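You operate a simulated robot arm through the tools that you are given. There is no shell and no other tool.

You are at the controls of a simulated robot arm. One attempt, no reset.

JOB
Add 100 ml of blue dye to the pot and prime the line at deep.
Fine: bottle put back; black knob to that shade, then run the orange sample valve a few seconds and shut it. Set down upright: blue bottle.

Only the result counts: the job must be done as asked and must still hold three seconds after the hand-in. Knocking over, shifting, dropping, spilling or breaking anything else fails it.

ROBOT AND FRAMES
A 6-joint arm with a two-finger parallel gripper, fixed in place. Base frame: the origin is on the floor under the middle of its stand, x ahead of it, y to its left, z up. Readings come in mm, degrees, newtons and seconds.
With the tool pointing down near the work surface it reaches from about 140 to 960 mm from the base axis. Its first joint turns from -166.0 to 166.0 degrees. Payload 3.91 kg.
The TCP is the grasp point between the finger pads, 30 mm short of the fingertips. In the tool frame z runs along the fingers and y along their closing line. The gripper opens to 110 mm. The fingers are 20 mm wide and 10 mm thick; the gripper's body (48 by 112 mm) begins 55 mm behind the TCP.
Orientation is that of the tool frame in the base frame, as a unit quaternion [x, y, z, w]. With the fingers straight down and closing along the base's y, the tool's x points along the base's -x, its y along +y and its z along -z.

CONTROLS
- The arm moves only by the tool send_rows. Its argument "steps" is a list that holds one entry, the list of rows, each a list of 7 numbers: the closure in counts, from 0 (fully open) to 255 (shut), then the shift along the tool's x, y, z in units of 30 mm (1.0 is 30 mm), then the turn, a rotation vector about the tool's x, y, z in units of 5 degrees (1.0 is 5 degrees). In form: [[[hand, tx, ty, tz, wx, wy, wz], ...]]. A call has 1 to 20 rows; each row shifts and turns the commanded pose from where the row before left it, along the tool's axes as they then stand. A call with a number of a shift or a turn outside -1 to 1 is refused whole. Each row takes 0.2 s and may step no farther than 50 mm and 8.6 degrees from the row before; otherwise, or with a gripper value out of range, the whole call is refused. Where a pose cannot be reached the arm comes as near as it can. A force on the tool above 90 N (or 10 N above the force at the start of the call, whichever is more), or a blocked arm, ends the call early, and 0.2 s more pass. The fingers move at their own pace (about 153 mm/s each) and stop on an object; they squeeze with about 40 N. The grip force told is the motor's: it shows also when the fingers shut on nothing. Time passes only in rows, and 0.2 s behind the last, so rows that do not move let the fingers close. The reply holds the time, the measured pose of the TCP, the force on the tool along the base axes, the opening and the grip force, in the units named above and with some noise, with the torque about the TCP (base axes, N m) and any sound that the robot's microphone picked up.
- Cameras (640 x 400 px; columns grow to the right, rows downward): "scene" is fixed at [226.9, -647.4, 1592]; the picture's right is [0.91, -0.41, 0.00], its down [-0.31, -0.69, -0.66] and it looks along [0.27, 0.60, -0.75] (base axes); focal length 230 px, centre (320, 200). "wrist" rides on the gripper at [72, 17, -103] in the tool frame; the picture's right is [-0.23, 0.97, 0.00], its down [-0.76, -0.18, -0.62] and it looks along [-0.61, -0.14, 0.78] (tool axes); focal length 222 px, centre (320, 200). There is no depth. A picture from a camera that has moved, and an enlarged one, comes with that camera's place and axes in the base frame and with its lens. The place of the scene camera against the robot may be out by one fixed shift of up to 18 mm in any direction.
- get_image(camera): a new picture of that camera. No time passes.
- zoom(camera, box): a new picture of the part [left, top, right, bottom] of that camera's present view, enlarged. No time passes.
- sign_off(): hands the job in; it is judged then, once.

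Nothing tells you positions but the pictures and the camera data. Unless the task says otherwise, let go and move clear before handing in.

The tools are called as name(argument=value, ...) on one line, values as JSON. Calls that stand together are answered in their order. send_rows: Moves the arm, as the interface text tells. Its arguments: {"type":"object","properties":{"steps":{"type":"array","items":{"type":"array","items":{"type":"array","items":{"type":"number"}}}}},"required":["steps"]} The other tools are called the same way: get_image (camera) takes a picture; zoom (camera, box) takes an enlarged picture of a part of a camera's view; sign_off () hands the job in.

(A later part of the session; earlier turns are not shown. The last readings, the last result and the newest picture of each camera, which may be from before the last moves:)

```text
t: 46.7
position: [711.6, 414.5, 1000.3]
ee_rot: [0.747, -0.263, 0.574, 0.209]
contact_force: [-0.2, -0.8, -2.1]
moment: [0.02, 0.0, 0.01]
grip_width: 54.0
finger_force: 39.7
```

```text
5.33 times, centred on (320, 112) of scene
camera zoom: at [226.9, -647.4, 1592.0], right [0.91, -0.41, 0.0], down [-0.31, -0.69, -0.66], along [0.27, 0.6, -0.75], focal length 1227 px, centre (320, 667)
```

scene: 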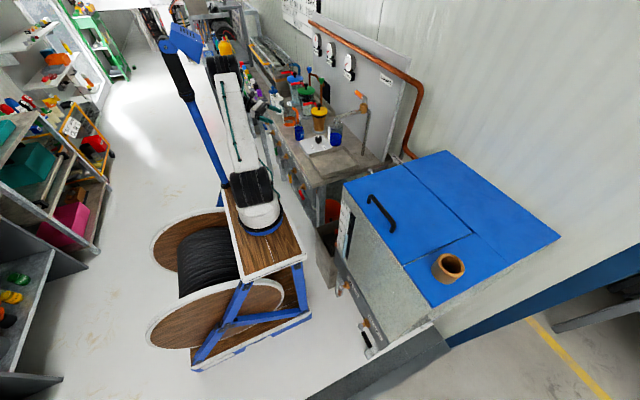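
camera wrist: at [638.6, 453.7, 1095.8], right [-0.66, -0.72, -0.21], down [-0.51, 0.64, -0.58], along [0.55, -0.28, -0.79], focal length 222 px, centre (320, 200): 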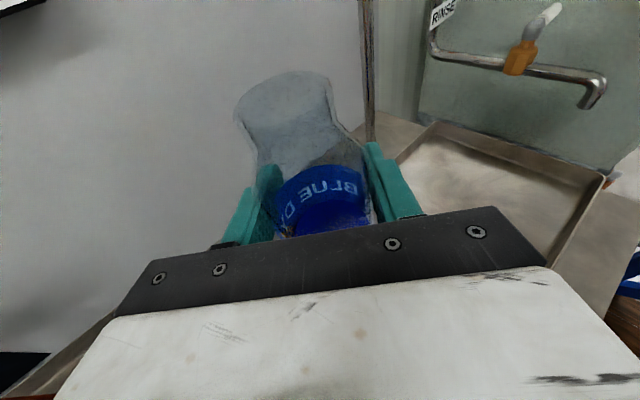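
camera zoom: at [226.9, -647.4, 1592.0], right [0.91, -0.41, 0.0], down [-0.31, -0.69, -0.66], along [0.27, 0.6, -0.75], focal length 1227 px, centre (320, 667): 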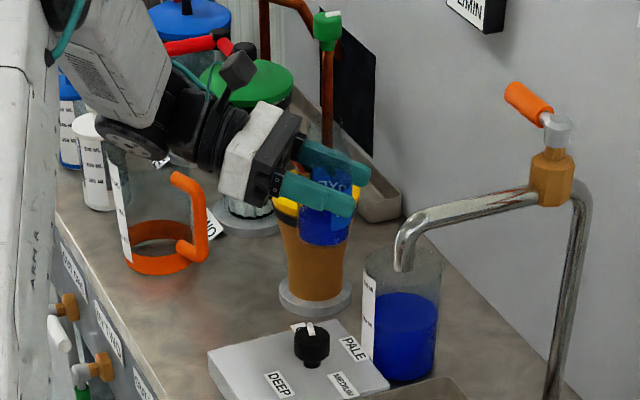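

The label reads "BLUE D…" (blue dye), and the bottle is upright again. Carrying it back above its place.

send_rows(steps=[[[255, -0.215, 0.048, -0.493, 0, 0, 0], [255, -0.215, 0.048, -0.493, 0, 0, 0], [255, -0.215, 0.048, -0.493, 0, 0, 0], [255, -0.215, 0.048, -0.493, 0, 0, 0], [255, -0.215, 0.048, -0.493, 0, 0, 0], [255, -0.215, 0.048, -0.493, 0, 0, 0], [255, -0.215, 0.048, -0.493, 0, 0, 0], [255, -0.215, 0.048, -0.493, 0, 0, 0], [255, -0.58, 0, 0.15, 0, 0, 0], [255, -0.58, 0, 0.15, 0, 0, 0], [255, -0.58, 0, 0.15, 0, 0, 0], [255, -0.58, 0, 0.15, 0, 0, 0], [255, 0, 0, 0, 0, 0, 0]]])

get_image(camera="wrist")

zoom(camera="wrist", box=[240, 0, 400, 150])

zoom(camera="scene", box=[270, 85, 350, 155])

```text
t: 49.5
position: [604.6, 486.1, 906.4]
ee_rot: [0.748, -0.263, 0.573, 0.208]
contact_force: [0.1, 1.0, -0.3]
moment: [-0.02, -0.03, -0.01]
grip_width: 54.2
finger_force: 40.3
```

```text
taken
camera wrist: at [532.7, 525.2, 1003.2], right [-0.66, -0.72, -0.21], down [-0.51, 0.64, -0.58], along [0.55, -0.28, -0.79], focal length 222 px, centre (320, 200)
```

wrist: 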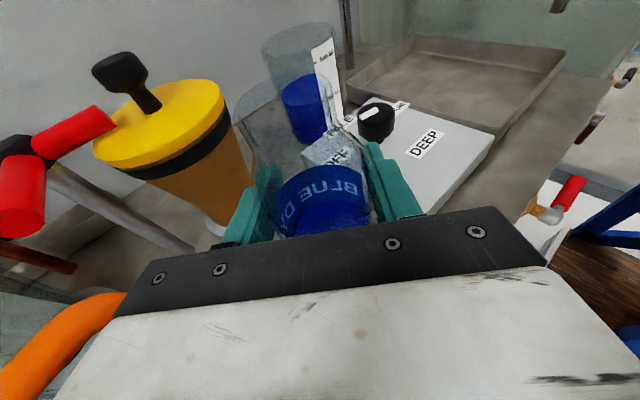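

```text
2.67 times, centred on (320, 75) of wrist
camera zoom: at [532.7, 525.2, 1003.2], right [-0.66, -0.72, -0.21], down [-0.51, 0.64, -0.58], along [0.55, -0.28, -0.79], focal length 592 px, centre (320, 533)
```

zoom: 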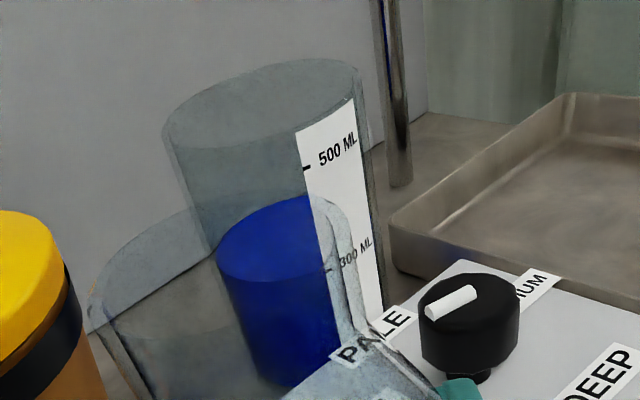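

```text
5.71 times, centred on (310, 120) of scene
camera zoom: at [226.9, -647.4, 1592.0], right [0.91, -0.41, 0.0], down [-0.31, -0.69, -0.66], along [0.27, 0.6, -0.75], focal length 1314 px, centre (377, 657)
```

zoom: 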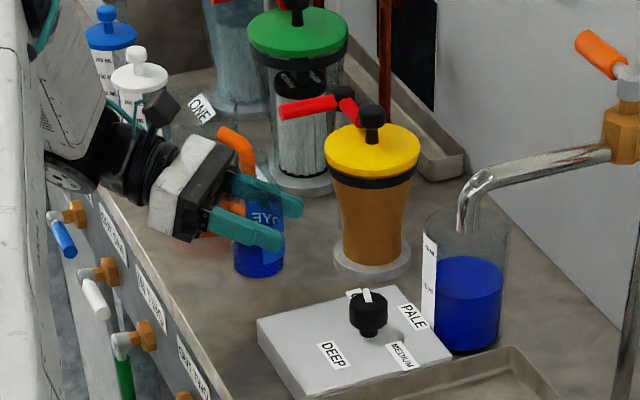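

zoom(camera="wrist", box=[290, 75, 350, 115])

```text
10.00 times, centred on (320, 95) of wrist
camera zoom: at [532.7, 525.2, 1003.2], right [-0.66, -0.72, -0.21], down [-0.51, 0.64, -0.58], along [0.55, -0.28, -0.79], focal length 2221 px, centre (320, 1250)
```

zoom: 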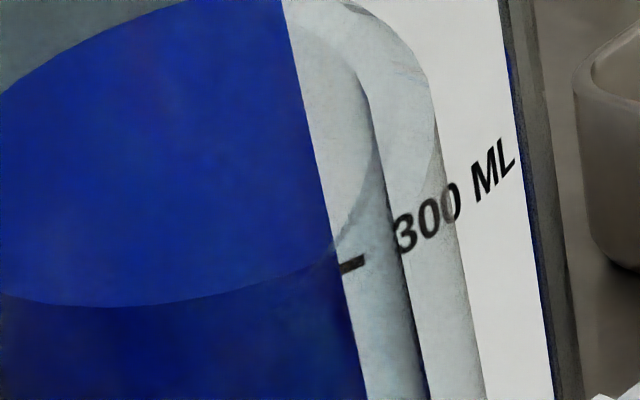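

The level sits at the 300 ML tick within a few ml, so 100 ml has been added. Now I'll lower the bottle onto its original spot.

send_rows(steps=[[[255, -0.354, -0.006, 0.095, 0, 0, 0], [255, -0.354, -0.006, 0.095, 0, 0, 0], [255, -0.354, -0.006, 0.095, 0, 0, 0], [255, -0.354, -0.006, 0.095, 0, 0, 0], [255, 0, 0, 0, 0, 0, 0]]])

zoom(camera="scene", box=[280, 105, 340, 155])

```text
t: 50.7
position: [606.9, 486.5, 864.4]
ee_rot: [0.747, -0.263, 0.573, 0.209]
contact_force: [-0.1, -0.2, -1.2]
moment: [-0.02, -0.03, 0.02]
grip_width: 54.3
finger_force: 40.0
```

```text
8.00 times, centred on (310, 130) of scene
camera zoom: at [226.9, -647.4, 1592.0], right [0.91, -0.41, 0.0], down [-0.31, -0.69, -0.66], along [0.27, 0.6, -0.75], focal length 1840 px, centre (400, 760)
```

zoom: 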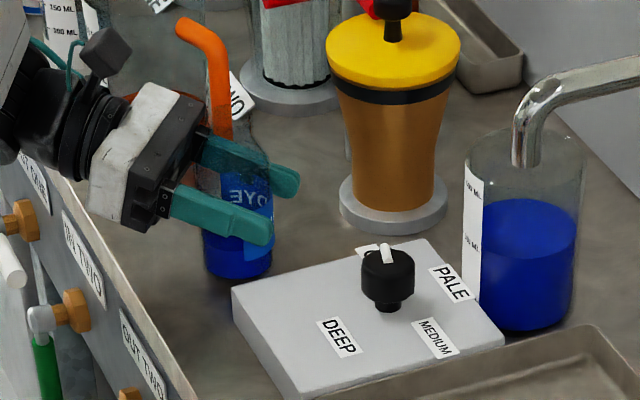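

send_rows(steps=[[[255, -0.07, 0, 0.015, 0, 0, 0], [255, -0.06, 0, 0.013, 0, 0, 0], [255, 0, 0, 0, 0, 0, 0]]])

```text
t: 51.5
position: [605.1, 485.7, 859.1]
ee_rot: [0.747, -0.264, 0.574, 0.21]
contact_force: [0.8, -0.3, -0.9]
moment: [-0.02, -0.01, -0.02]
grip_width: 53.9
finger_force: 40.3
```

send_rows(steps=[[[255, -0.03, 0, 0.008, 0, 0, 0], [255, 0, 0, 0, 0, 0, 0], [255, 0, 0, 0, 0, 0, 0]]])

zoom(camera="scene", box=[286, 118, 312, 146])

```text
t: 52.3
position: [605.5, 487.7, 860.6]
ee_rot: [0.746, -0.264, 0.574, 0.21]
contact_force: [0.8, -0.8, 6.3]
moment: [0.08, -0.1, 0.0]
grip_width: 54.1
finger_force: 39.7
```

```text
14.29 times, centred on (299, 132) of scene
camera zoom: at [226.9, -647.4, 1592.0], right [0.91, -0.41, 0.0], down [-0.31, -0.69, -0.66], along [0.27, 0.6, -0.75], focal length 3286 px, centre (620, 1171)
```

zoom: 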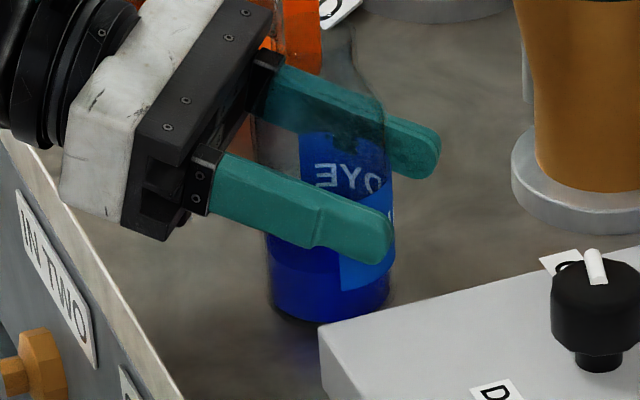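

The force reads 6 N up, so the bottle is on the bench. Releasing in small steps.

send_rows(steps=[[[118, 0, 0, 0, 0, 0, 0], [118, 0, 0, 0, 0, 0, 0], [90, 0, 0, 0, 0, 0, 0], [60, 0, 0, 0, 0, 0, 0], [60, 0, 0, 0, 0, 0, 0]]])

zoom(camera="scene", box=[280, 105, 340, 155])

get_image(camera="wrist")

```text
t: 53.5
position: [605.2, 486.5, 858.2]
ee_rot: [0.747, -0.263, 0.574, 0.208]
contact_force: [-0.1, -0.7, -0.1]
moment: [-0.01, 0.02, 0.01]
grip_width: 84.2
finger_force: 0.1
```

```text
8.00 times, centred on (310, 130) of scene
camera zoom: at [226.9, -647.4, 1592.0], right [0.91, -0.41, 0.0], down [-0.31, -0.69, -0.66], along [0.27, 0.6, -0.75], focal length 1840 px, centre (400, 760)
```

zoom: 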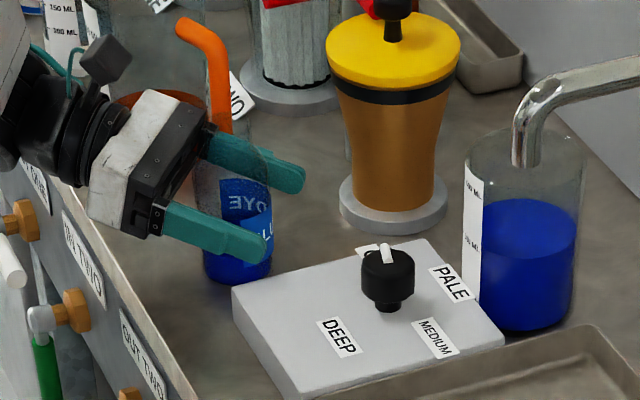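

```text
taken
camera wrist: at [532.5, 525.6, 955.5], right [-0.66, -0.72, -0.21], down [-0.51, 0.64, -0.58], along [0.55, -0.28, -0.79], focal length 222 px, centre (320, 200)
```

wrist: 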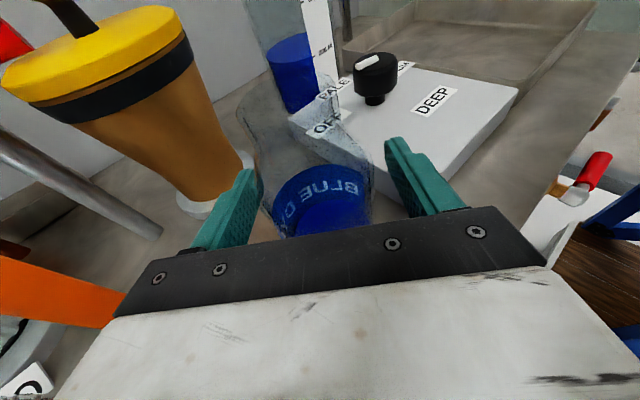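

The bottle stands upright and free in its place. I'll back the hand straight out.

send_rows(steps=[[[60, -0.12, 0, -0.46, 0, 0, 0], [60, -0.12, 0, -0.46, 0, 0, 0], [60, -0.12, 0, -0.46, 0, 0, 0], [60, -0.12, 0, -0.46, 0, 0, 0], [60, -0.167, 0, -0.64, 0, 0, 0], [60, -0.167, 0, -0.64, 0, 0, 0], [60, -0.167, 0, -0.64, 0, 0, 0], [60, 0, 0, 0, 0, 0, 0]]])

zoom(camera="scene", box=[270, 95, 350, 155])

get_image(camera="wrist")

```text
t: 55.3
position: [515.6, 560.8, 858.5]
ee_rot: [0.747, -0.263, 0.573, 0.209]
contact_force: [0.1, 0.3, -0.3]
moment: [0.0, 0.02, -0.02]
grip_width: 84.2
finger_force: 0.0
```

```text
6.67 times, centred on (310, 125) of scene
camera zoom: at [226.9, -647.4, 1592.0], right [0.91, -0.41, 0.0], down [-0.31, -0.69, -0.66], along [0.27, 0.6, -0.75], focal length 1533 px, centre (387, 700)
```

zoom: 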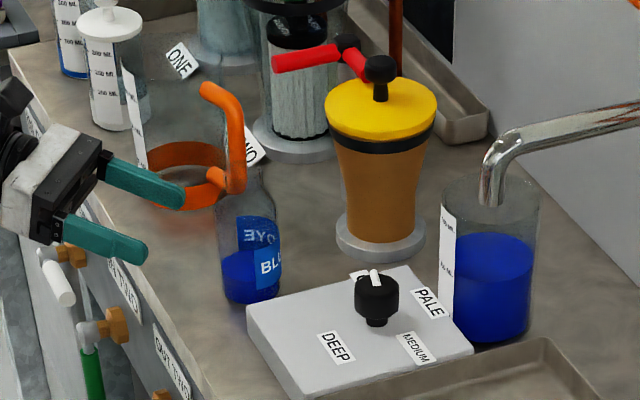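

```text
taken
camera wrist: at [442.5, 600.2, 955.7], right [-0.66, -0.72, -0.21], down [-0.51, 0.64, -0.58], along [0.55, -0.28, -0.79], focal length 222 px, centre (320, 200)
```

wrist: 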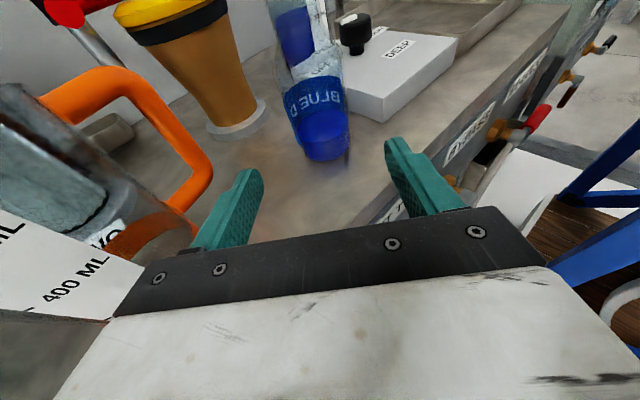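

The bottle is back in place and upright. I'll lift clear and turn the tool to point straight down for the knob.

send_rows(steps=[[[60, 0.807, 0.009, -0.208, 0, 0, 0], [60, 0.807, 0.009, -0.208, 0, 0, 0], [60, 0.807, 0.009, -0.208, 0, 0, 0], [60, 0.807, 0.009, -0.208, 0, 0, 0], [60, 0.807, 0.009, -0.208, 0, 0, 0], [60, 0.807, 0.009, -0.208, 0, 0, 0], [60, 0, 0, 0, 0, 0, 0]]])

send_rows(steps=[[[60, 0, 0, 0, 0, -1, 0], [60, 0, 0, 0, 0, -1, 0], [60, 0, 0, 0, 0, -1, 0], [60, 0, 0, 0, 0, -1, 0], [60, 0, 0, 0, 0, -1, 0], [60, 0, 0, 0, 0, -1, 0], [60, 0, 0, 0, 0, -1, 0], [60, 0, 0, 0, 0, -1, 0], [60, 0, 0, 0, 0, -1, 0], [60, 0, 0, 0, 0, -1, 0], [60, 0, 0, 0, 0, -1, 0], [60, 0, 0, 0, 0, -1, 0], [60, 0, 0, 0, 0, -1, 0], [60, 0, 0, 0, 0, -1, 0], [60, 0, 0, 0, 0, -1, 0], [60, 0, 0, 0, 0, 0, 0]]])

get_image(camera="wrist")

get_image(camera="scene")

```text
t: 56.9
position: [518.1, 559.0, 1009.6]
ee_rot: [0.747, -0.263, 0.573, 0.209]
contact_force: [0.0, -0.2, -0.5]
moment: [0.02, -0.02, -0.02]
grip_width: 83.9
finger_force: 0.1
```

```text
t: 60.3
position: [514.9, 558.4, 1008.2]
ee_rot: [0.942, -0.337, 0.0, 0.006]
contact_force: [0.4, -0.1, 0.3]
moment: [-0.01, 0.02, 0.04]
grip_width: 84.4
finger_force: 0.1
```

```text
taken
camera wrist: at [561.5, 500.9, 1112.0], right [-0.79, -0.61, 0.01], down [-0.47, 0.63, 0.62], along [-0.38, 0.49, -0.79], focal length 222 px, centre (320, 200)
```

wrist: 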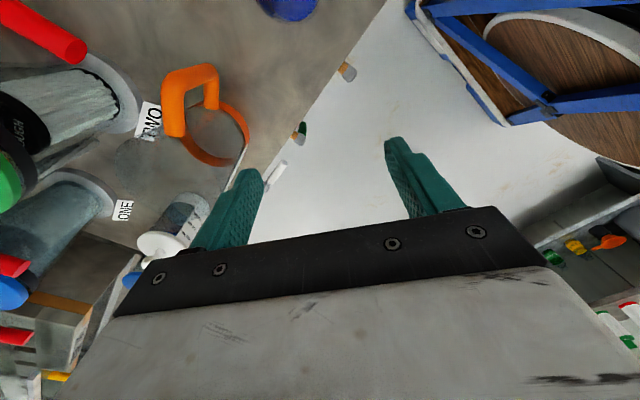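

```text
taken
```

scene: 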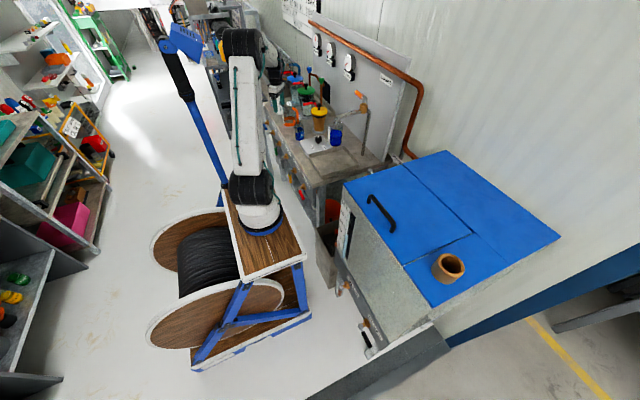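

send_rows(steps=[[[60, 0.811, 0.183, 0.067, 0, 0, 0], [60, 0.811, 0.183, 0.067, 0, 0, 0], [60, 0.811, 0.183, 0.067, 0, 0, 0], [60, 0.811, 0.183, 0.067, 0, 0, 0], [60, 0.811, 0.183, 0.067, 0, 0, 0], [60, 0.811, 0.183, 0.067, 0, 0, 0], [60, 0.811, 0.183, 0.067, 0, 0, 0], [60, 0.811, 0.183, 0.067, 0, 0, 0], [60, 0.811, 0.183, 0.067, 0, 0, 0], [60, 0.811, 0.183, 0.067, 0, 0, 0], [60, 0, 0, 0, 0, 0, 0]]])

get_image(camera="wrist")

get_image(camera="scene")

```text
t: 62.7
position: [669.0, 360.8, 988.8]
ee_rot: [0.942, -0.336, -0.001, 0.006]
contact_force: [0.1, 0.2, -0.9]
moment: [-0.01, -0.01, 0.03]
grip_width: 84.1
finger_force: 0.1
```

```text
taken
camera wrist: at [714.4, 304.0, 1093.8], right [-0.79, -0.61, 0.01], down [-0.48, 0.63, 0.62], along [-0.38, 0.49, -0.79], focal length 222 px, centre (320, 200)
```

wrist: 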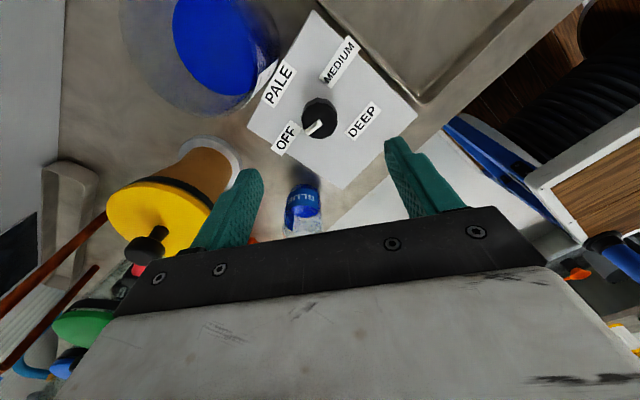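

```text
taken
```

scene: 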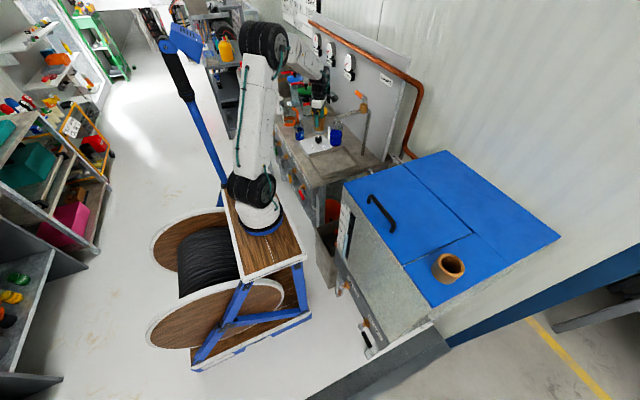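

Great view of the knob plate from above. I'll zoom on it, and on the arm near the sample spout.

zoom(camera="wrist", box=[250, 40, 410, 190])

zoom(camera="scene", box=[270, 40, 390, 160])

```text
2.67 times, centred on (330, 115) of wrist
camera zoom: at [714.4, 304.0, 1093.8], right [-0.79, -0.61, 0.01], down [-0.48, 0.63, 0.62], along [-0.38, 0.49, -0.79], focal length 592 px, centre (293, 427)
```

zoom: 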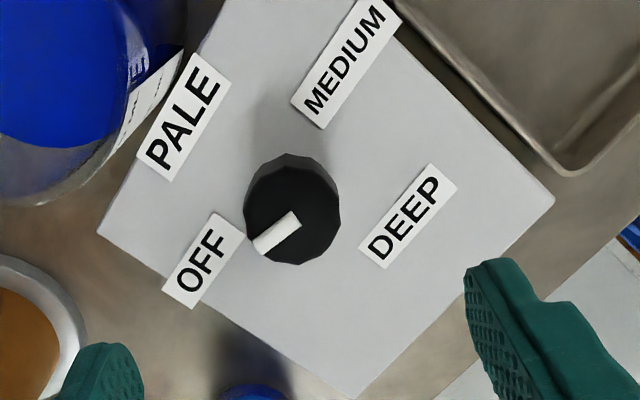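

```text
3.33 times, centred on (330, 100) of scene
camera zoom: at [226.9, -647.4, 1592.0], right [0.91, -0.41, 0.0], down [-0.31, -0.69, -0.66], along [0.27, 0.6, -0.75], focal length 767 px, centre (287, 533)
```

zoom: 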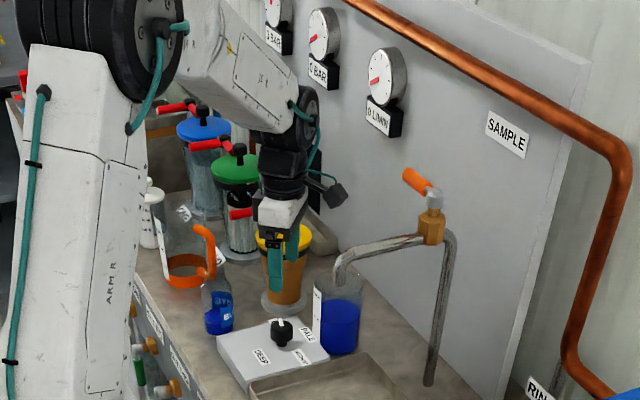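

The knob centre is about (665, 364), with the pointer at OFF. DEEP is about 234° clockwise from above, passing PALE and MEDIUM. I'll pre-rotate the hand counter-clockwise in the air so I can turn the knob in two clockwise strokes.

send_rows(steps=[[[60, 0, 0, 0, 0, 0, -1], [60, 0, 0, 0, 0, 0, -1], [60, 0, 0, 0, 0, 0, -1], [60, 0, 0, 0, 0, 0, -1], [60, 0, 0, 0, 0, 0, -1], [60, 0, 0, 0, 0, 0, -1], [60, 0, 0, 0, 0, 0, -1], [60, 0, 0, 0, 0, 0, -1], [60, 0, 0, 0, 0, 0, -1], [60, 0, 0, 0, 0, 0, -1], [60, 0, 0, 0, 0, 0, -1], [60, 0, 0, 0, 0, 0, -1], [60, 0, 0, 0, 0, 0, -1], [60, 0, 0, 0, 0, 0, -1], [60, 0, 0, 0, 0, 0, -1], [60, 0, 0, 0, 0, 0, -1], [60, 0, 0, 0, 0, 0, -1], [60, 0, 0, 0, 0, 0, -1], [60, 0, 0, 0, 0, 0, -1], [60, 0, 0, 0, 0, 0, -1]]])

get_image(camera="wrist")

zoom(camera="scene", box=[230, 0, 390, 160])

```text
t: 66.9
position: [621.2, 402.4, 984.5]
ee_rot: [0.924, 0.38, 0.01, 0.033]
contact_force: [-0.2, -0.1, -0.7]
moment: [0.01, 0.0, -0.02]
grip_width: 84.0
finger_force: 0.0
out of reach, approached as far as the arm can: row 16, 17, 18, 19, 20
```

```text
taken
camera wrist: at [680.5, 446.6, 1088.9], right [0.52, -0.85, 0.07], down [-0.69, -0.38, 0.61], along [-0.5, -0.37, -0.79], focal length 222 px, centre (320, 200)
```

wrist: 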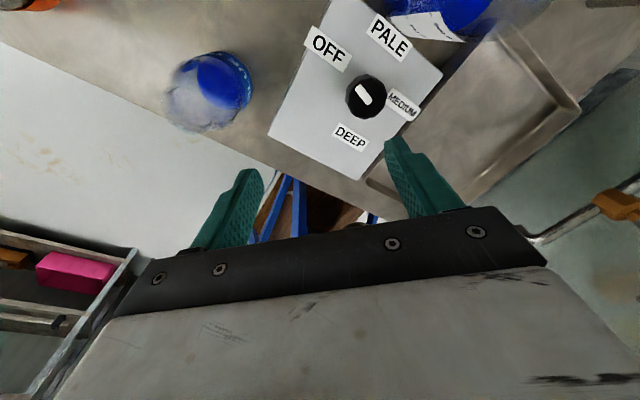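

```text
2.50 times, centred on (310, 80) of scene
camera zoom: at [226.9, -647.4, 1592.0], right [0.91, -0.41, 0.0], down [-0.31, -0.69, -0.66], along [0.27, 0.6, -0.75], focal length 575 px, centre (345, 500)
```

zoom: 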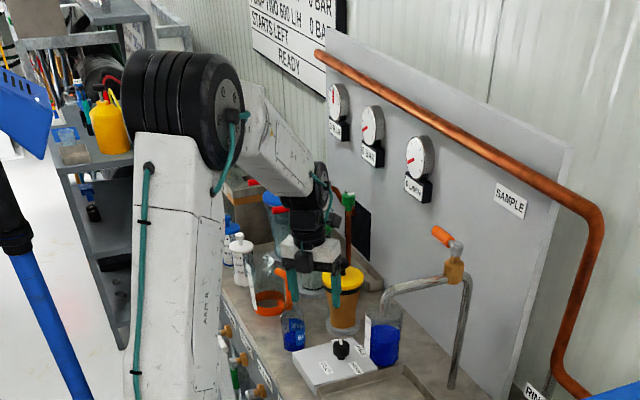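

The wrist limit is at about 40° that way, so I'll start the stroke from 30° and turn clockwise. Re-centring over the knob with the tool vertical.

send_rows(steps=[[[60, 0, 0, 0, 0.263, -0.01, 0.98], [60, 0, 0, 0, 0.263, -0.01, 0.98], [60, 0, 0, 0, 0.263, -0.01, 0.98], [60, 0.208, 0.613, 0, 0, 0, 0], [60, 0.208, 0.613, 0, 0, 0, 0], [60, 0.208, 0.613, 0, 0, 0, 0], [60, 0, 0, 0, 0, 0, 0]]])

get_image(camera="wrist")

zoom(camera="scene", box=[260, 0, 340, 60])

```text
t: 68.5
position: [664.9, 364.3, 985.3]
ee_rot: [0.966, 0.258, 0.001, 0.0]
contact_force: [0.5, 0.1, 0.1]
moment: [0.01, 0.01, -0.01]
grip_width: 83.9
finger_force: 0.1
```

```text
taken
camera wrist: at [736.6, 385.6, 1088.8], right [0.29, -0.96, 0.0], down [-0.75, -0.23, 0.62], along [-0.6, -0.18, -0.78], focal length 222 px, centre (320, 200)
```

wrist: 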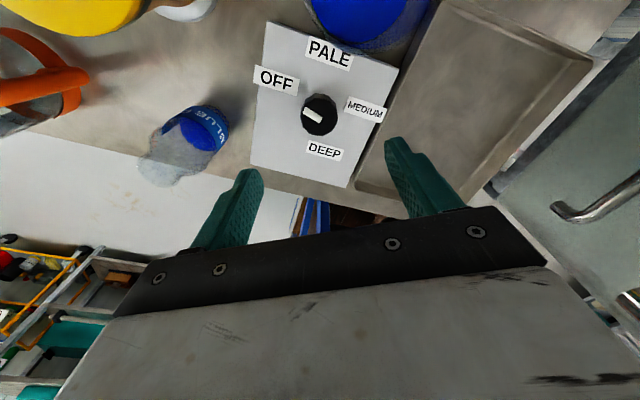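

```text
6.67 times, centred on (300, 30) of scene
camera zoom: at [226.9, -647.4, 1592.0], right [0.91, -0.41, 0.0], down [-0.31, -0.69, -0.66], along [0.27, 0.6, -0.75], focal length 1533 px, centre (453, 1333)
```

zoom: 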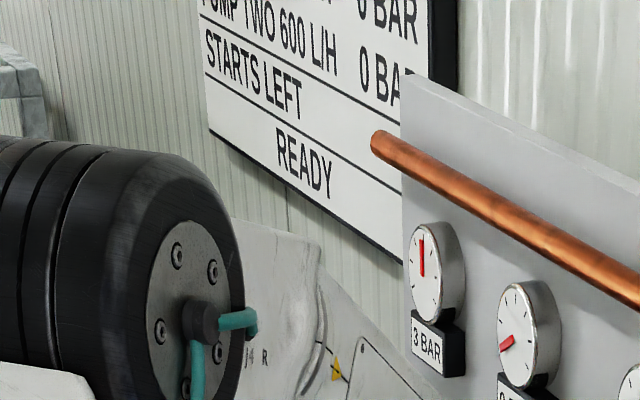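

zoom(camera="wrist", box=[270, 70, 370, 160])

```text
4.44 times, centred on (320, 115) of wrist
camera zoom: at [736.6, 385.6, 1088.8], right [0.29, -0.96, 0.0], down [-0.75, -0.23, 0.62], along [-0.6, -0.18, -0.78], focal length 987 px, centre (320, 578)
```

zoom: 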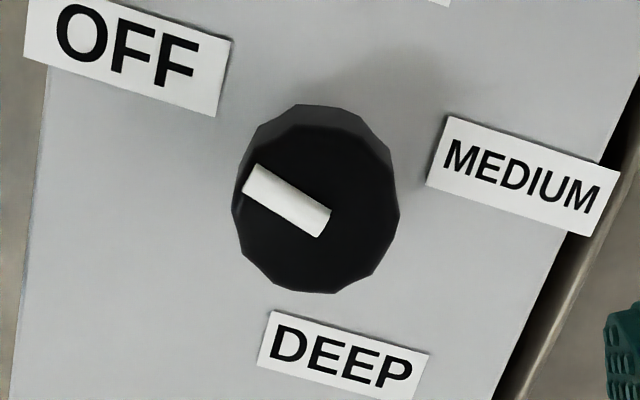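

Knob axis confirmed at (665, 364.5), top at z 861; the pointer is at 13° and DEEP at about 245°. Lowering the fingers around the knob.

send_rows(steps=[[[60, 0, 0, 0.75, 0, 0, 0], [60, 0, 0, 0.75, 0, 0, 0], [60, 0, 0, 0.75, 0, 0, 0], [60, 0, 0, 0.5, 0, 0, 0], [60, 0, 0, 0.5, 0, 0, 0], [60, 0, 0, 0.3, 0, 0, 0], [60, 0, 0, 0.2, 0, 0, 0], [60, 0, 0, 0, 0, 0, 0]]])

get_image(camera="wrist")

zoom(camera="scene", box=[290, 95, 360, 155])

```text
t: 70.3
position: [667.9, 363.6, 872.8]
ee_rot: [0.966, 0.258, 0.0, -0.001]
contact_force: [-0.2, 0.3, -0.6]
moment: [-0.03, -0.02, 0.0]
grip_width: 83.9
finger_force: 0.1
```

```text
taken
camera wrist: at [738.0, 385.7, 976.3], right [0.29, -0.96, 0.0], down [-0.75, -0.23, 0.62], along [-0.6, -0.18, -0.78], focal length 222 px, centre (320, 200)
```

wrist: 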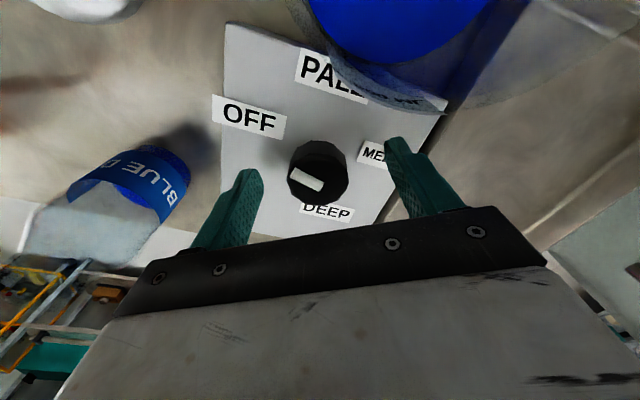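

```text
6.67 times, centred on (325, 125) of scene
camera zoom: at [226.9, -647.4, 1592.0], right [0.91, -0.41, 0.0], down [-0.31, -0.69, -0.66], along [0.27, 0.6, -0.75], focal length 1533 px, centre (287, 700)
```

zoom: 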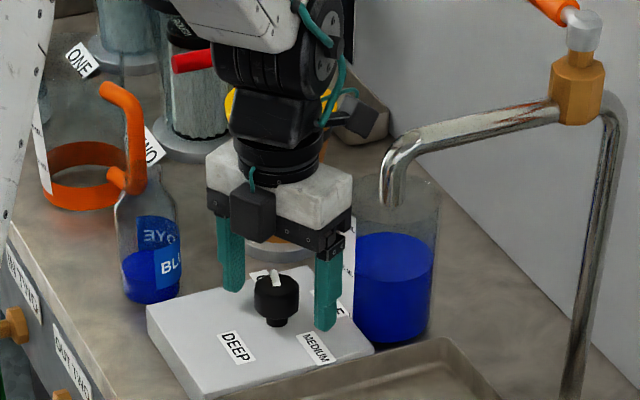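

The fingers straddle the knob with no contact. Closing on it.

send_rows(steps=[[[130, 0, 0, 0, 0, 0, 0], [255, 0, 0, 0, 0, 0, 0], [255, 0, 0, 0, 0, 0, 0], [255, 0, 0, 0, 0, 0, 0]]])

get_image(camera="wrist")

```text
t: 71.3
position: [665.9, 365.5, 872.9]
ee_rot: [0.966, 0.259, 0.001, -0.001]
contact_force: [-9.9, 13.5, -2.8]
moment: [0.48, 0.19, -0.12]
grip_width: 37.2
finger_force: 44.9
```

```text
taken
camera wrist: at [737.2, 387.1, 976.3], right [0.29, -0.96, 0.0], down [-0.75, -0.23, 0.62], along [-0.6, -0.18, -0.78], focal length 222 px, centre (320, 200)
```

wrist: 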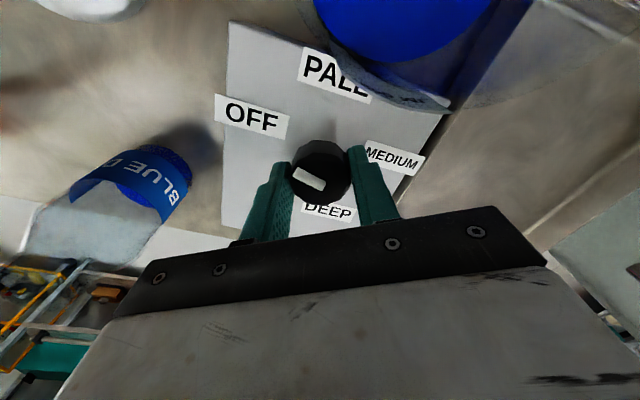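

The grip holds with a small sideways load of about 17 N from an off-centre of a millimetre or so. I'll shift slightly to relieve it.

send_rows(steps=[[[255, 0, -0.04, 0, 0, 0, 0], [255, 0, 0, 0, 0, 0, 0], [255, 0, 0, 0, 0, 0, 0]]])

```text
t: 72.1
position: [664.8, 366.6, 874.3]
ee_rot: [0.966, 0.259, 0.001, 0.0]
contact_force: [-5.5, 8.3, 6.3]
moment: [-0.03, 0.62, -0.1]
grip_width: 37.6
finger_force: 45.2
```

send_rows(steps=[[[255, 0, -0.04, 0, 0, 0, 0], [255, 0, 0, 0, 0, 0, 0], [255, 0, 0, 0, 0, 0, 0]]])

```text
t: 72.9
position: [665.5, 366.1, 872.5]
ee_rot: [0.966, 0.259, 0.002, -0.001]
contact_force: [5.6, 1.1, 13.0]
moment: [-0.16, 0.04, -0.13]
grip_width: 37.2
finger_force: 44.6
```

send_rows(steps=[[[255, 0, 0, 0, 0, 0, 0.6], [255, 0, 0, 0, 0, 0, 0.6], [255, 0, 0, 0, 0, 0, 0.6], [255, 0, 0, 0, 0, 0, 0.6], [255, 0, 0, 0, 0, 0, 0]]])

zoom(camera="wrist", box=[200, 60, 440, 220])

```text
t: 74.1
position: [665.8, 364.8, 872.0]
ee_rot: [0.988, 0.156, 0.001, 0.0]
contact_force: [15.8, -5.8, 13.1]
moment: [-0.07, -1.01, 0.02]
grip_width: 37.3
finger_force: 44.9
```

```text
2.50 times, centred on (320, 140) of wrist
camera zoom: at [740.1, 371.5, 976.4], right [0.08, -1.0, 0.0], down [-0.78, -0.07, 0.62], along [-0.62, -0.05, -0.78], focal length 555 px, centre (320, 350)
```

zoom: 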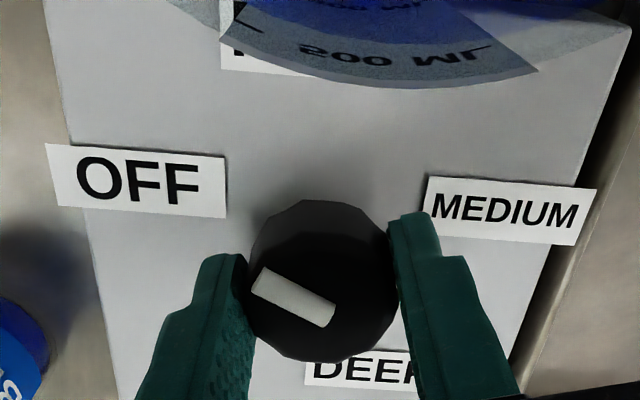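

The knob turns with the hand. I'll trim the small offset and continue clockwise.

send_rows(steps=[[[255, 0.05, 0.04, -0.03, 0, 0, 0], [255, 0, 0, 0, 0, 0, 0.8], [255, 0, 0, 0, 0, 0, 0.8], [255, 0, 0, 0, 0, 0, 0.8], [255, 0, 0, 0, 0, 0, 0.8], [255, 0, 0, 0, 0, 0, 0.8], [255, 0, 0, 0, 0, 0, 0.8], [255, 0, 0, 0, 0, 0, 0.8], [255, 0, 0, 0, 0, 0, 0.8], [255, 0, 0, 0, 0, 0, 0]]])

zoom(camera="wrist", box=[200, 60, 440, 220])

```text
t: 76.3
position: [665.4, 363.8, 872.4]
ee_rot: [0.992, -0.123, 0.0, 0.0]
contact_force: [-10.0, -6.4, 0.7]
moment: [-0.24, 0.13, -0.01]
grip_width: 37.4
finger_force: 45.0
```

```text
2.50 times, centred on (320, 140) of wrist
camera zoom: at [732.4, 330.9, 976.2], right [-0.46, -0.89, 0.0], down [-0.7, 0.36, 0.62], along [-0.55, 0.28, -0.78], focal length 555 px, centre (320, 350)
```

zoom: 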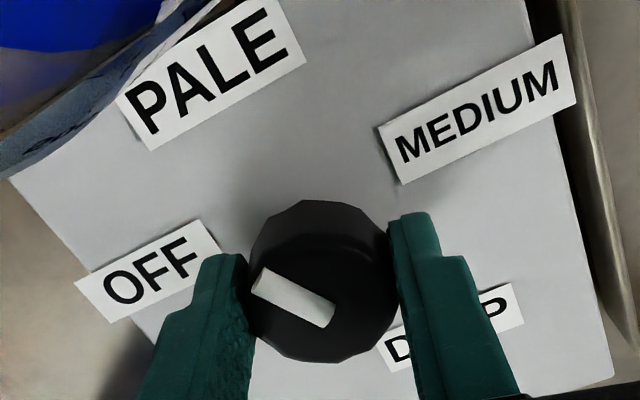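

send_rows(steps=[[[255, 0, 0, 0, 0, 0, 1], [255, 0, 0, 0, 0, 0, 1], [255, 0, 0, 0, 0, 0, 1], [255, 0, 0, 0, 0, 0, 1], [255, 0, 0, 0, 0, 0, 1], [255, 0, 0, 0, 0, 0, 1], [255, 0, 0, 0, 0, 0, 1], [255, 0, 0, 0, 0, 0, 1], [255, 0, 0, 0, 0, 0, 1], [255, 0, 0, 0, 0, 0, 1], [255, 0, 0, 0, 0, 0, 1], [255, 0, 0, 0, 0, 0, 1], [255, 0, 0, 0, 0, 0, 0]]])

get_image(camera="wrist")

zoom(camera="scene", box=[290, 75, 370, 155])

```text
t: 79.1
position: [665.3, 365.1, 873.7]
ee_rot: [0.798, -0.602, 0.0, 0.0]
contact_force: [-25.5, -15.3, -11.7]
moment: [-0.83, 0.75, 0.01]
grip_width: 37.6
finger_force: 45.6
```

```text
taken
camera wrist: at [669.3, 289.9, 976.3], right [-1.0, -0.05, 0.0], down [-0.04, 0.78, 0.62], along [-0.03, 0.62, -0.78], focal length 222 px, centre (320, 200)
```

wrist: 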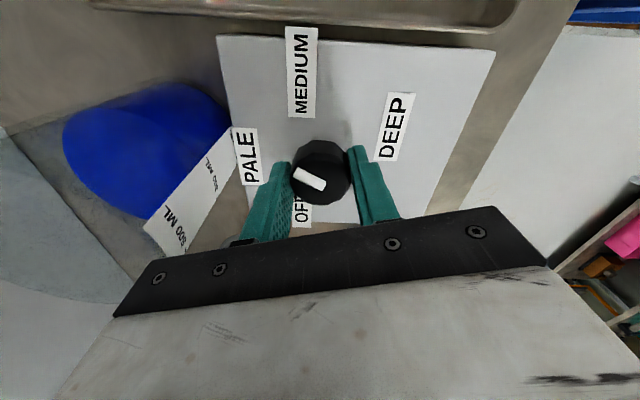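

```text
5.00 times, centred on (330, 115) of scene
camera zoom: at [226.9, -647.4, 1592.0], right [0.91, -0.41, 0.0], down [-0.31, -0.69, -0.66], along [0.27, 0.6, -0.75], focal length 1150 px, centre (270, 625)
```

zoom: 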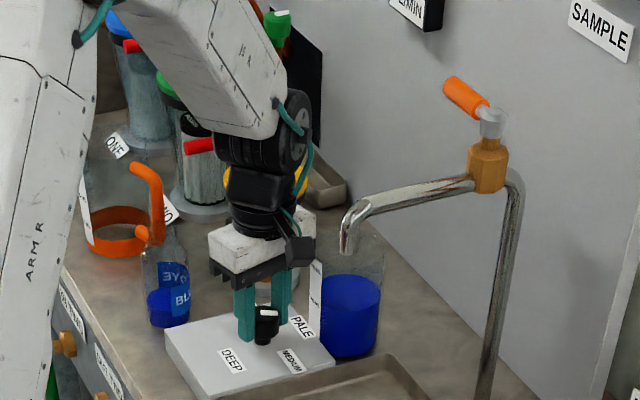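

send_rows(steps=[[[255, 0.022, 0.069, 0.023, 0, 0, 0], [255, 0, 0, 0, 0, 0, 1], [255, 0, 0, 0, 0, 0, 1], [255, 0, 0, 0, 0, 0, 1], [255, 0, 0, 0, 0, 0, 1], [255, 0, 0, 0, 0, 0, 1], [255, 0, 0, 0, 0, 0, 1], [255, 0, 0, 0, 0, 0, 1], [255, 0, 0, 0, 0, 0, 1], [255, 0, 0, 0, 0, 0, 1], [255, 0, 0, 0, 0, 0, 1], [255, 0, 0, 0, 0, 0, 1], [255, 0, 0, 0, 0, 0, 1], [255, 0, 0, 0, 0, 0, 0]]])

get_image(camera="wrist")

zoom(camera="scene", box=[290, 75, 370, 155])

```text
t: 82.1
position: [664.8, 365.5, 873.2]
ee_rot: [-0.39, 0.921, 0.0, 0.001]
contact_force: [-17.9, 8.3, 3.7]
moment: [0.1, 0.73, 0.0]
grip_width: 37.2
finger_force: 45.2
```

```text
taken
camera wrist: at [601.7, 323.9, 976.2], right [-0.54, 0.84, 0.0], down [0.66, 0.42, 0.62], along [0.53, 0.34, -0.78], focal length 222 px, centre (320, 200)
```

wrist: 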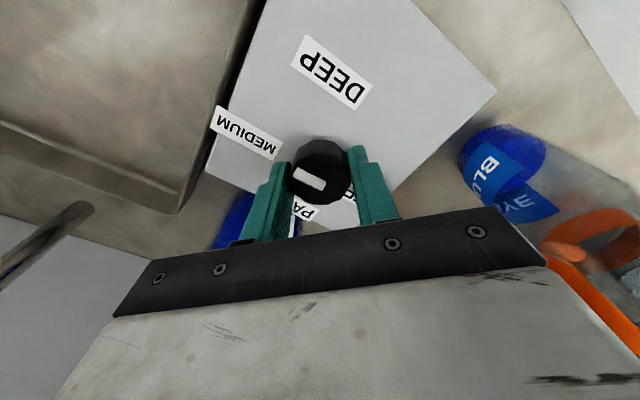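

```text
5.00 times, centred on (330, 115) of scene
camera zoom: at [226.9, -647.4, 1592.0], right [0.91, -0.41, 0.0], down [-0.31, -0.69, -0.66], along [0.27, 0.6, -0.75], focal length 1150 px, centre (270, 625)
```

zoom: 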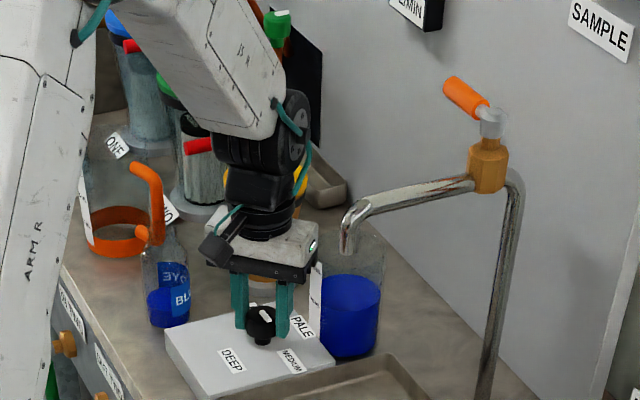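

About 164° turned so far, just past MEDIUM. The remaining stroke to DEEP is about 68°.

send_rows(steps=[[[255, 0.011, 0.036, 0, 0, 0, 0], [255, 0, 0, 0, 0, 0, 1], [255, 0, 0, 0, 0, 0, 1], [255, 0, 0, 0, 0, 0, 1], [255, 0, 0, 0, 0, 0, 1], [255, 0, 0, 0, 0, 0, 1], [255, 0, 0, 0, 0, 0, 1], [255, 0, 0, 0, 0, 0, 1], [255, 0, 0, 0, 0, 0, 1], [255, 0, 0, 0, 0, 0, 1], [255, 0, 0, 0, 0, 0, 1], [255, 0, 0, 0, 0, 0, 1], [255, 0, 0, 0, 0, 0, 0]]])

get_image(camera="wrist")

zoom(camera="scene", box=[290, 75, 370, 155])

```text
t: 84.9
position: [664.4, 364.7, 873.3]
ee_rot: [0.08, 0.997, 0.0, 0.001]
contact_force: [4.6, 15.9, 12.6]
moment: [0.48, -0.46, 0.05]
grip_width: 37.5
finger_force: 44.5
```

```text
taken
camera wrist: at [594.9, 393.1, 976.2], right [0.38, 0.93, 0.0], down [0.72, -0.3, 0.62], along [0.58, -0.23, -0.78], focal length 222 px, centre (320, 200)
```

wrist: 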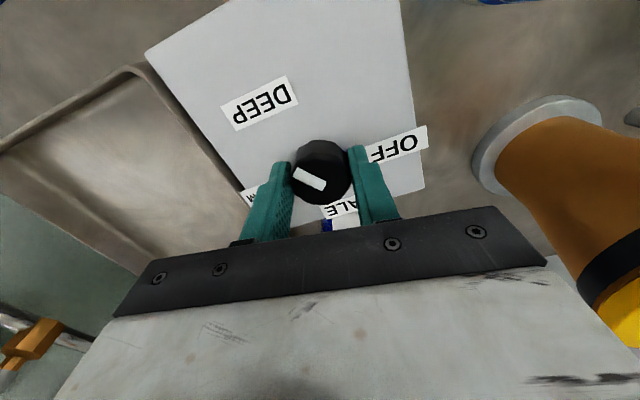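

```text
5.00 times, centred on (330, 115) of scene
camera zoom: at [226.9, -647.4, 1592.0], right [0.91, -0.41, 0.0], down [-0.31, -0.69, -0.66], along [0.27, 0.6, -0.75], focal length 1150 px, centre (270, 625)
```

zoom: 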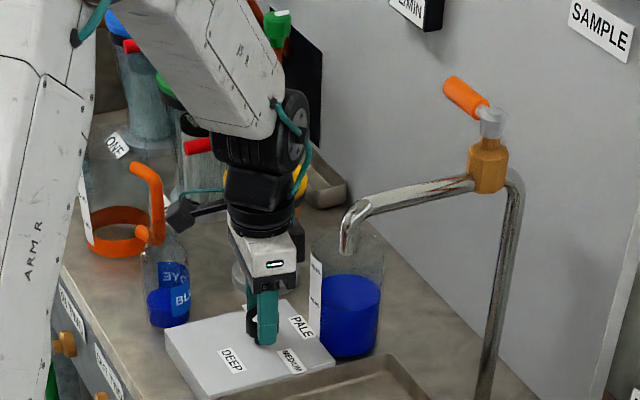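

send_rows(steps=[[[255, 0, 0, 0, 0, 0, 0.9], [255, 0, 0, 0, 0, 0, 0.9], [255, 0, 0, 0, 0, 0, 0.75], [255, 0, 0, 0, 0, 0, 0], [255, 0, 0, 0, 0, 0, 0]]])

zoom(camera="wrist", box=[220, 60, 420, 220])

```text
t: 86.1
position: [663.9, 366.2, 872.1]
ee_rot: [0.189, 0.982, 0.001, 0.001]
contact_force: [10.2, 22.8, 16.4]
moment: [0.75, -0.38, 0.34]
grip_width: 37.3
finger_force: 45.8
```

```text
2.50 times, centred on (320, 140) of wrist
camera zoom: at [602.8, 407.8, 976.2], right [0.57, 0.82, 0.0], down [0.64, -0.45, 0.62], along [0.51, -0.36, -0.78], focal length 555 px, centre (320, 350)
```

zoom: 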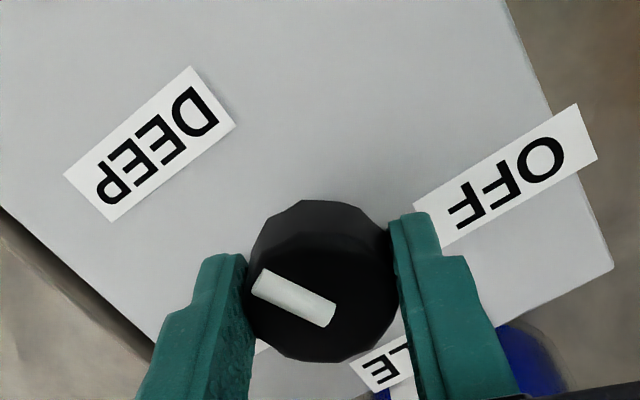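

The pointer direction now matches the DEEP label (both about 246°). Releasing the knob and checking.

send_rows(steps=[[[150, 0, 0, 0, 0, 0, 0], [100, 0, 0, 0, 0, 0, 0], [60, 0, 0, 0, 0, 0, 0], [60, 0, 0, 0, 0, 0, 0]]])

zoom(camera="wrist", box=[220, 60, 420, 220])

```text
t: 87.1
position: [663.5, 365.1, 871.7]
ee_rot: [0.189, 0.982, 0.0, 0.0]
contact_force: [0.7, -0.3, 0.5]
moment: [0.03, -0.01, 0.01]
grip_width: 84.4
finger_force: 0.1
```

```text
2.50 times, centred on (320, 140) of wrist
camera zoom: at [602.6, 406.8, 975.7], right [0.57, 0.82, 0.0], down [0.64, -0.45, 0.62], along [0.51, -0.36, -0.78], focal length 555 px, centre (320, 350)
```

zoom: 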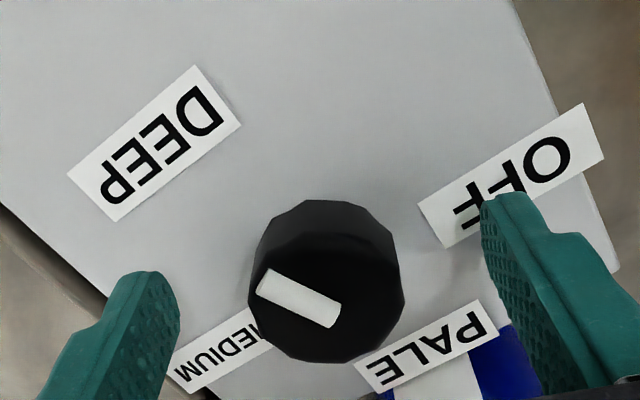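

DEEP is set and stays after release. Next I'll rise well above the sample pipework, then turn the hand back for the valve handle, which runs along y at about x 827, z 1120.

send_rows(steps=[[[60, 0, 0, -0.6, 0, 0, 0], [60, 0, 0, -0.8, 0, 0, 0], [60, 0, 0, -1, 0, 0, 0], [60, 0, 0, -1, 0, 0, 0], [60, 0, 0, -1, 0, 0, 0], [60, 0, 0, 0, 0, 0, 0]]])

zoom(camera="wrist", box=[220, 30, 440, 190])

zoom(camera="scene", box=[290, 110, 350, 160])

```text
t: 88.5
position: [666.5, 363.8, 1005.3]
ee_rot: [0.188, 0.982, 0.001, 0.0]
contact_force: [-0.4, 0.4, 0.3]
moment: [-0.01, 0.02, 0.0]
grip_width: 84.4
finger_force: 0.0
```

```text
2.50 times, centred on (330, 110) of wrist
camera zoom: at [605.1, 406.0, 1109.3], right [0.57, 0.82, 0.0], down [0.64, -0.45, 0.62], along [0.51, -0.36, -0.78], focal length 555 px, centre (295, 425)
```

zoom: 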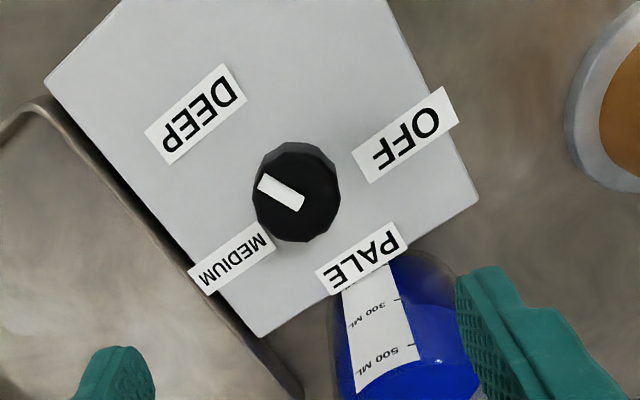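

```text
8.00 times, centred on (320, 135) of scene
camera zoom: at [226.9, -647.4, 1592.0], right [0.91, -0.41, 0.0], down [-0.31, -0.69, -0.66], along [0.27, 0.6, -0.75], focal length 1840 px, centre (320, 720)
```

zoom: 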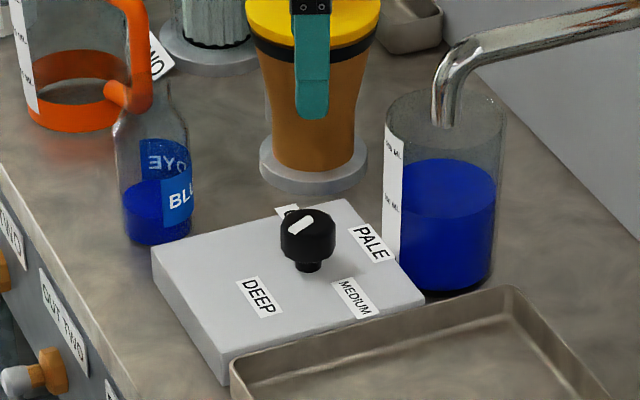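

The pointer is on DEEP. I'll continue up to z≈1240, then rotate back and move above the valve handle.

send_rows(steps=[[[60, 0, 0, -1, 0, 0, -1], [60, 0, 0, -1, 0, 0, -1], [60, 0, 0, -1, 0, 0, -1], [60, 0, 0, -1, 0, 0, -1], [60, 0, 0, -1, 0, 0, -1], [60, 0, 0, -1, 0, 0, -1], [60, 0, 0, -1, 0, 0, -1], [60, 0, 0, -0.8, 0, 0, -1], [60, 0, 0, 0, 0, 0, -1], [60, 0, 0, 0, 0, 0, -1], [60, 0, 0, 0, 0, 0, -1], [60, 0, 0, 0, 0, 0, -1], [60, 0, 0, 0, 0, 0, -1], [60, 0, 0, 0, 0, 0, -1], [60, 0, 0, 0, 0, 0, -1], [60, 0, 0, 0, 0, 0, -1], [60, 0, 0, 0, 0, 0, -1], [60, 0, 0, 0, 0, 0, -1]]])

get_image(camera="wrist")

get_image(camera="scene")

```text
t: 92.3
position: [663.6, 364.5, 1239.8]
ee_rot: [-0.561, 0.828, 0.0, 0.001]
contact_force: [-0.2, 0.7, 0.5]
moment: [-0.01, 0.03, 0.01]
grip_width: 84.2
finger_force: 0.1
```

```text
taken
camera wrist: at [620.9, 303.2, 1341.9], right [-0.82, 0.57, 0.0], down [0.45, 0.64, 0.62], along [0.36, 0.51, -0.78], focal length 222 px, centre (320, 200)
```

wrist: 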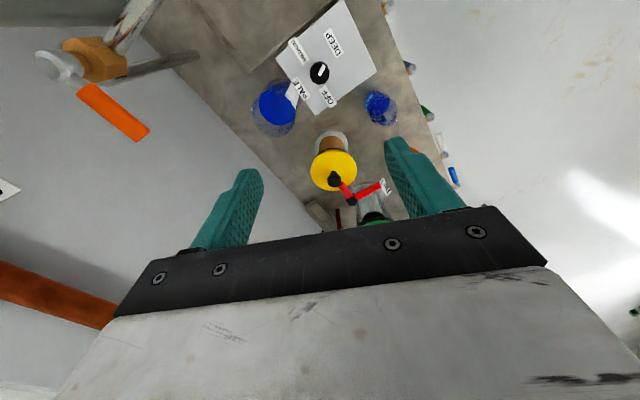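

```text
taken
```

scene: 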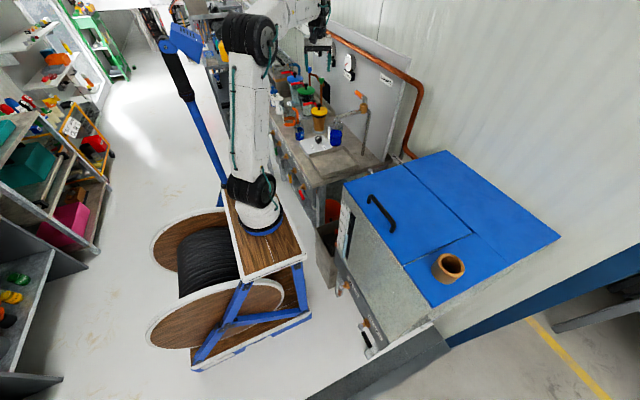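

The sample valve is visible in the wrist view; zooming to localise it.

zoom(camera="wrist", box=[10, 0, 210, 150])

```text
2.67 times, centred on (110, 75) of wrist
camera zoom: at [620.9, 303.2, 1341.9], right [-0.82, 0.57, 0.0], down [0.45, 0.64, 0.62], along [0.36, 0.51, -0.78], focal length 592 px, centre (880, 533)
```

zoom: 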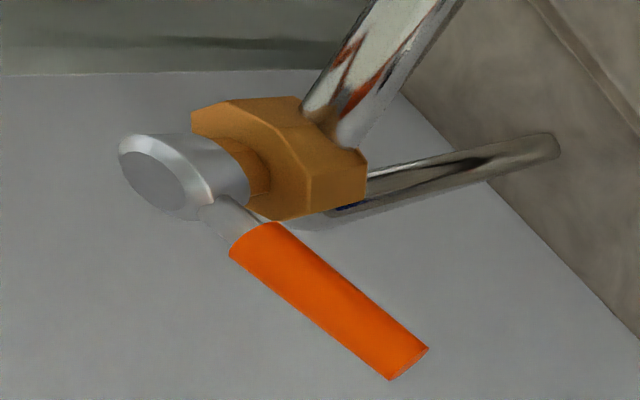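

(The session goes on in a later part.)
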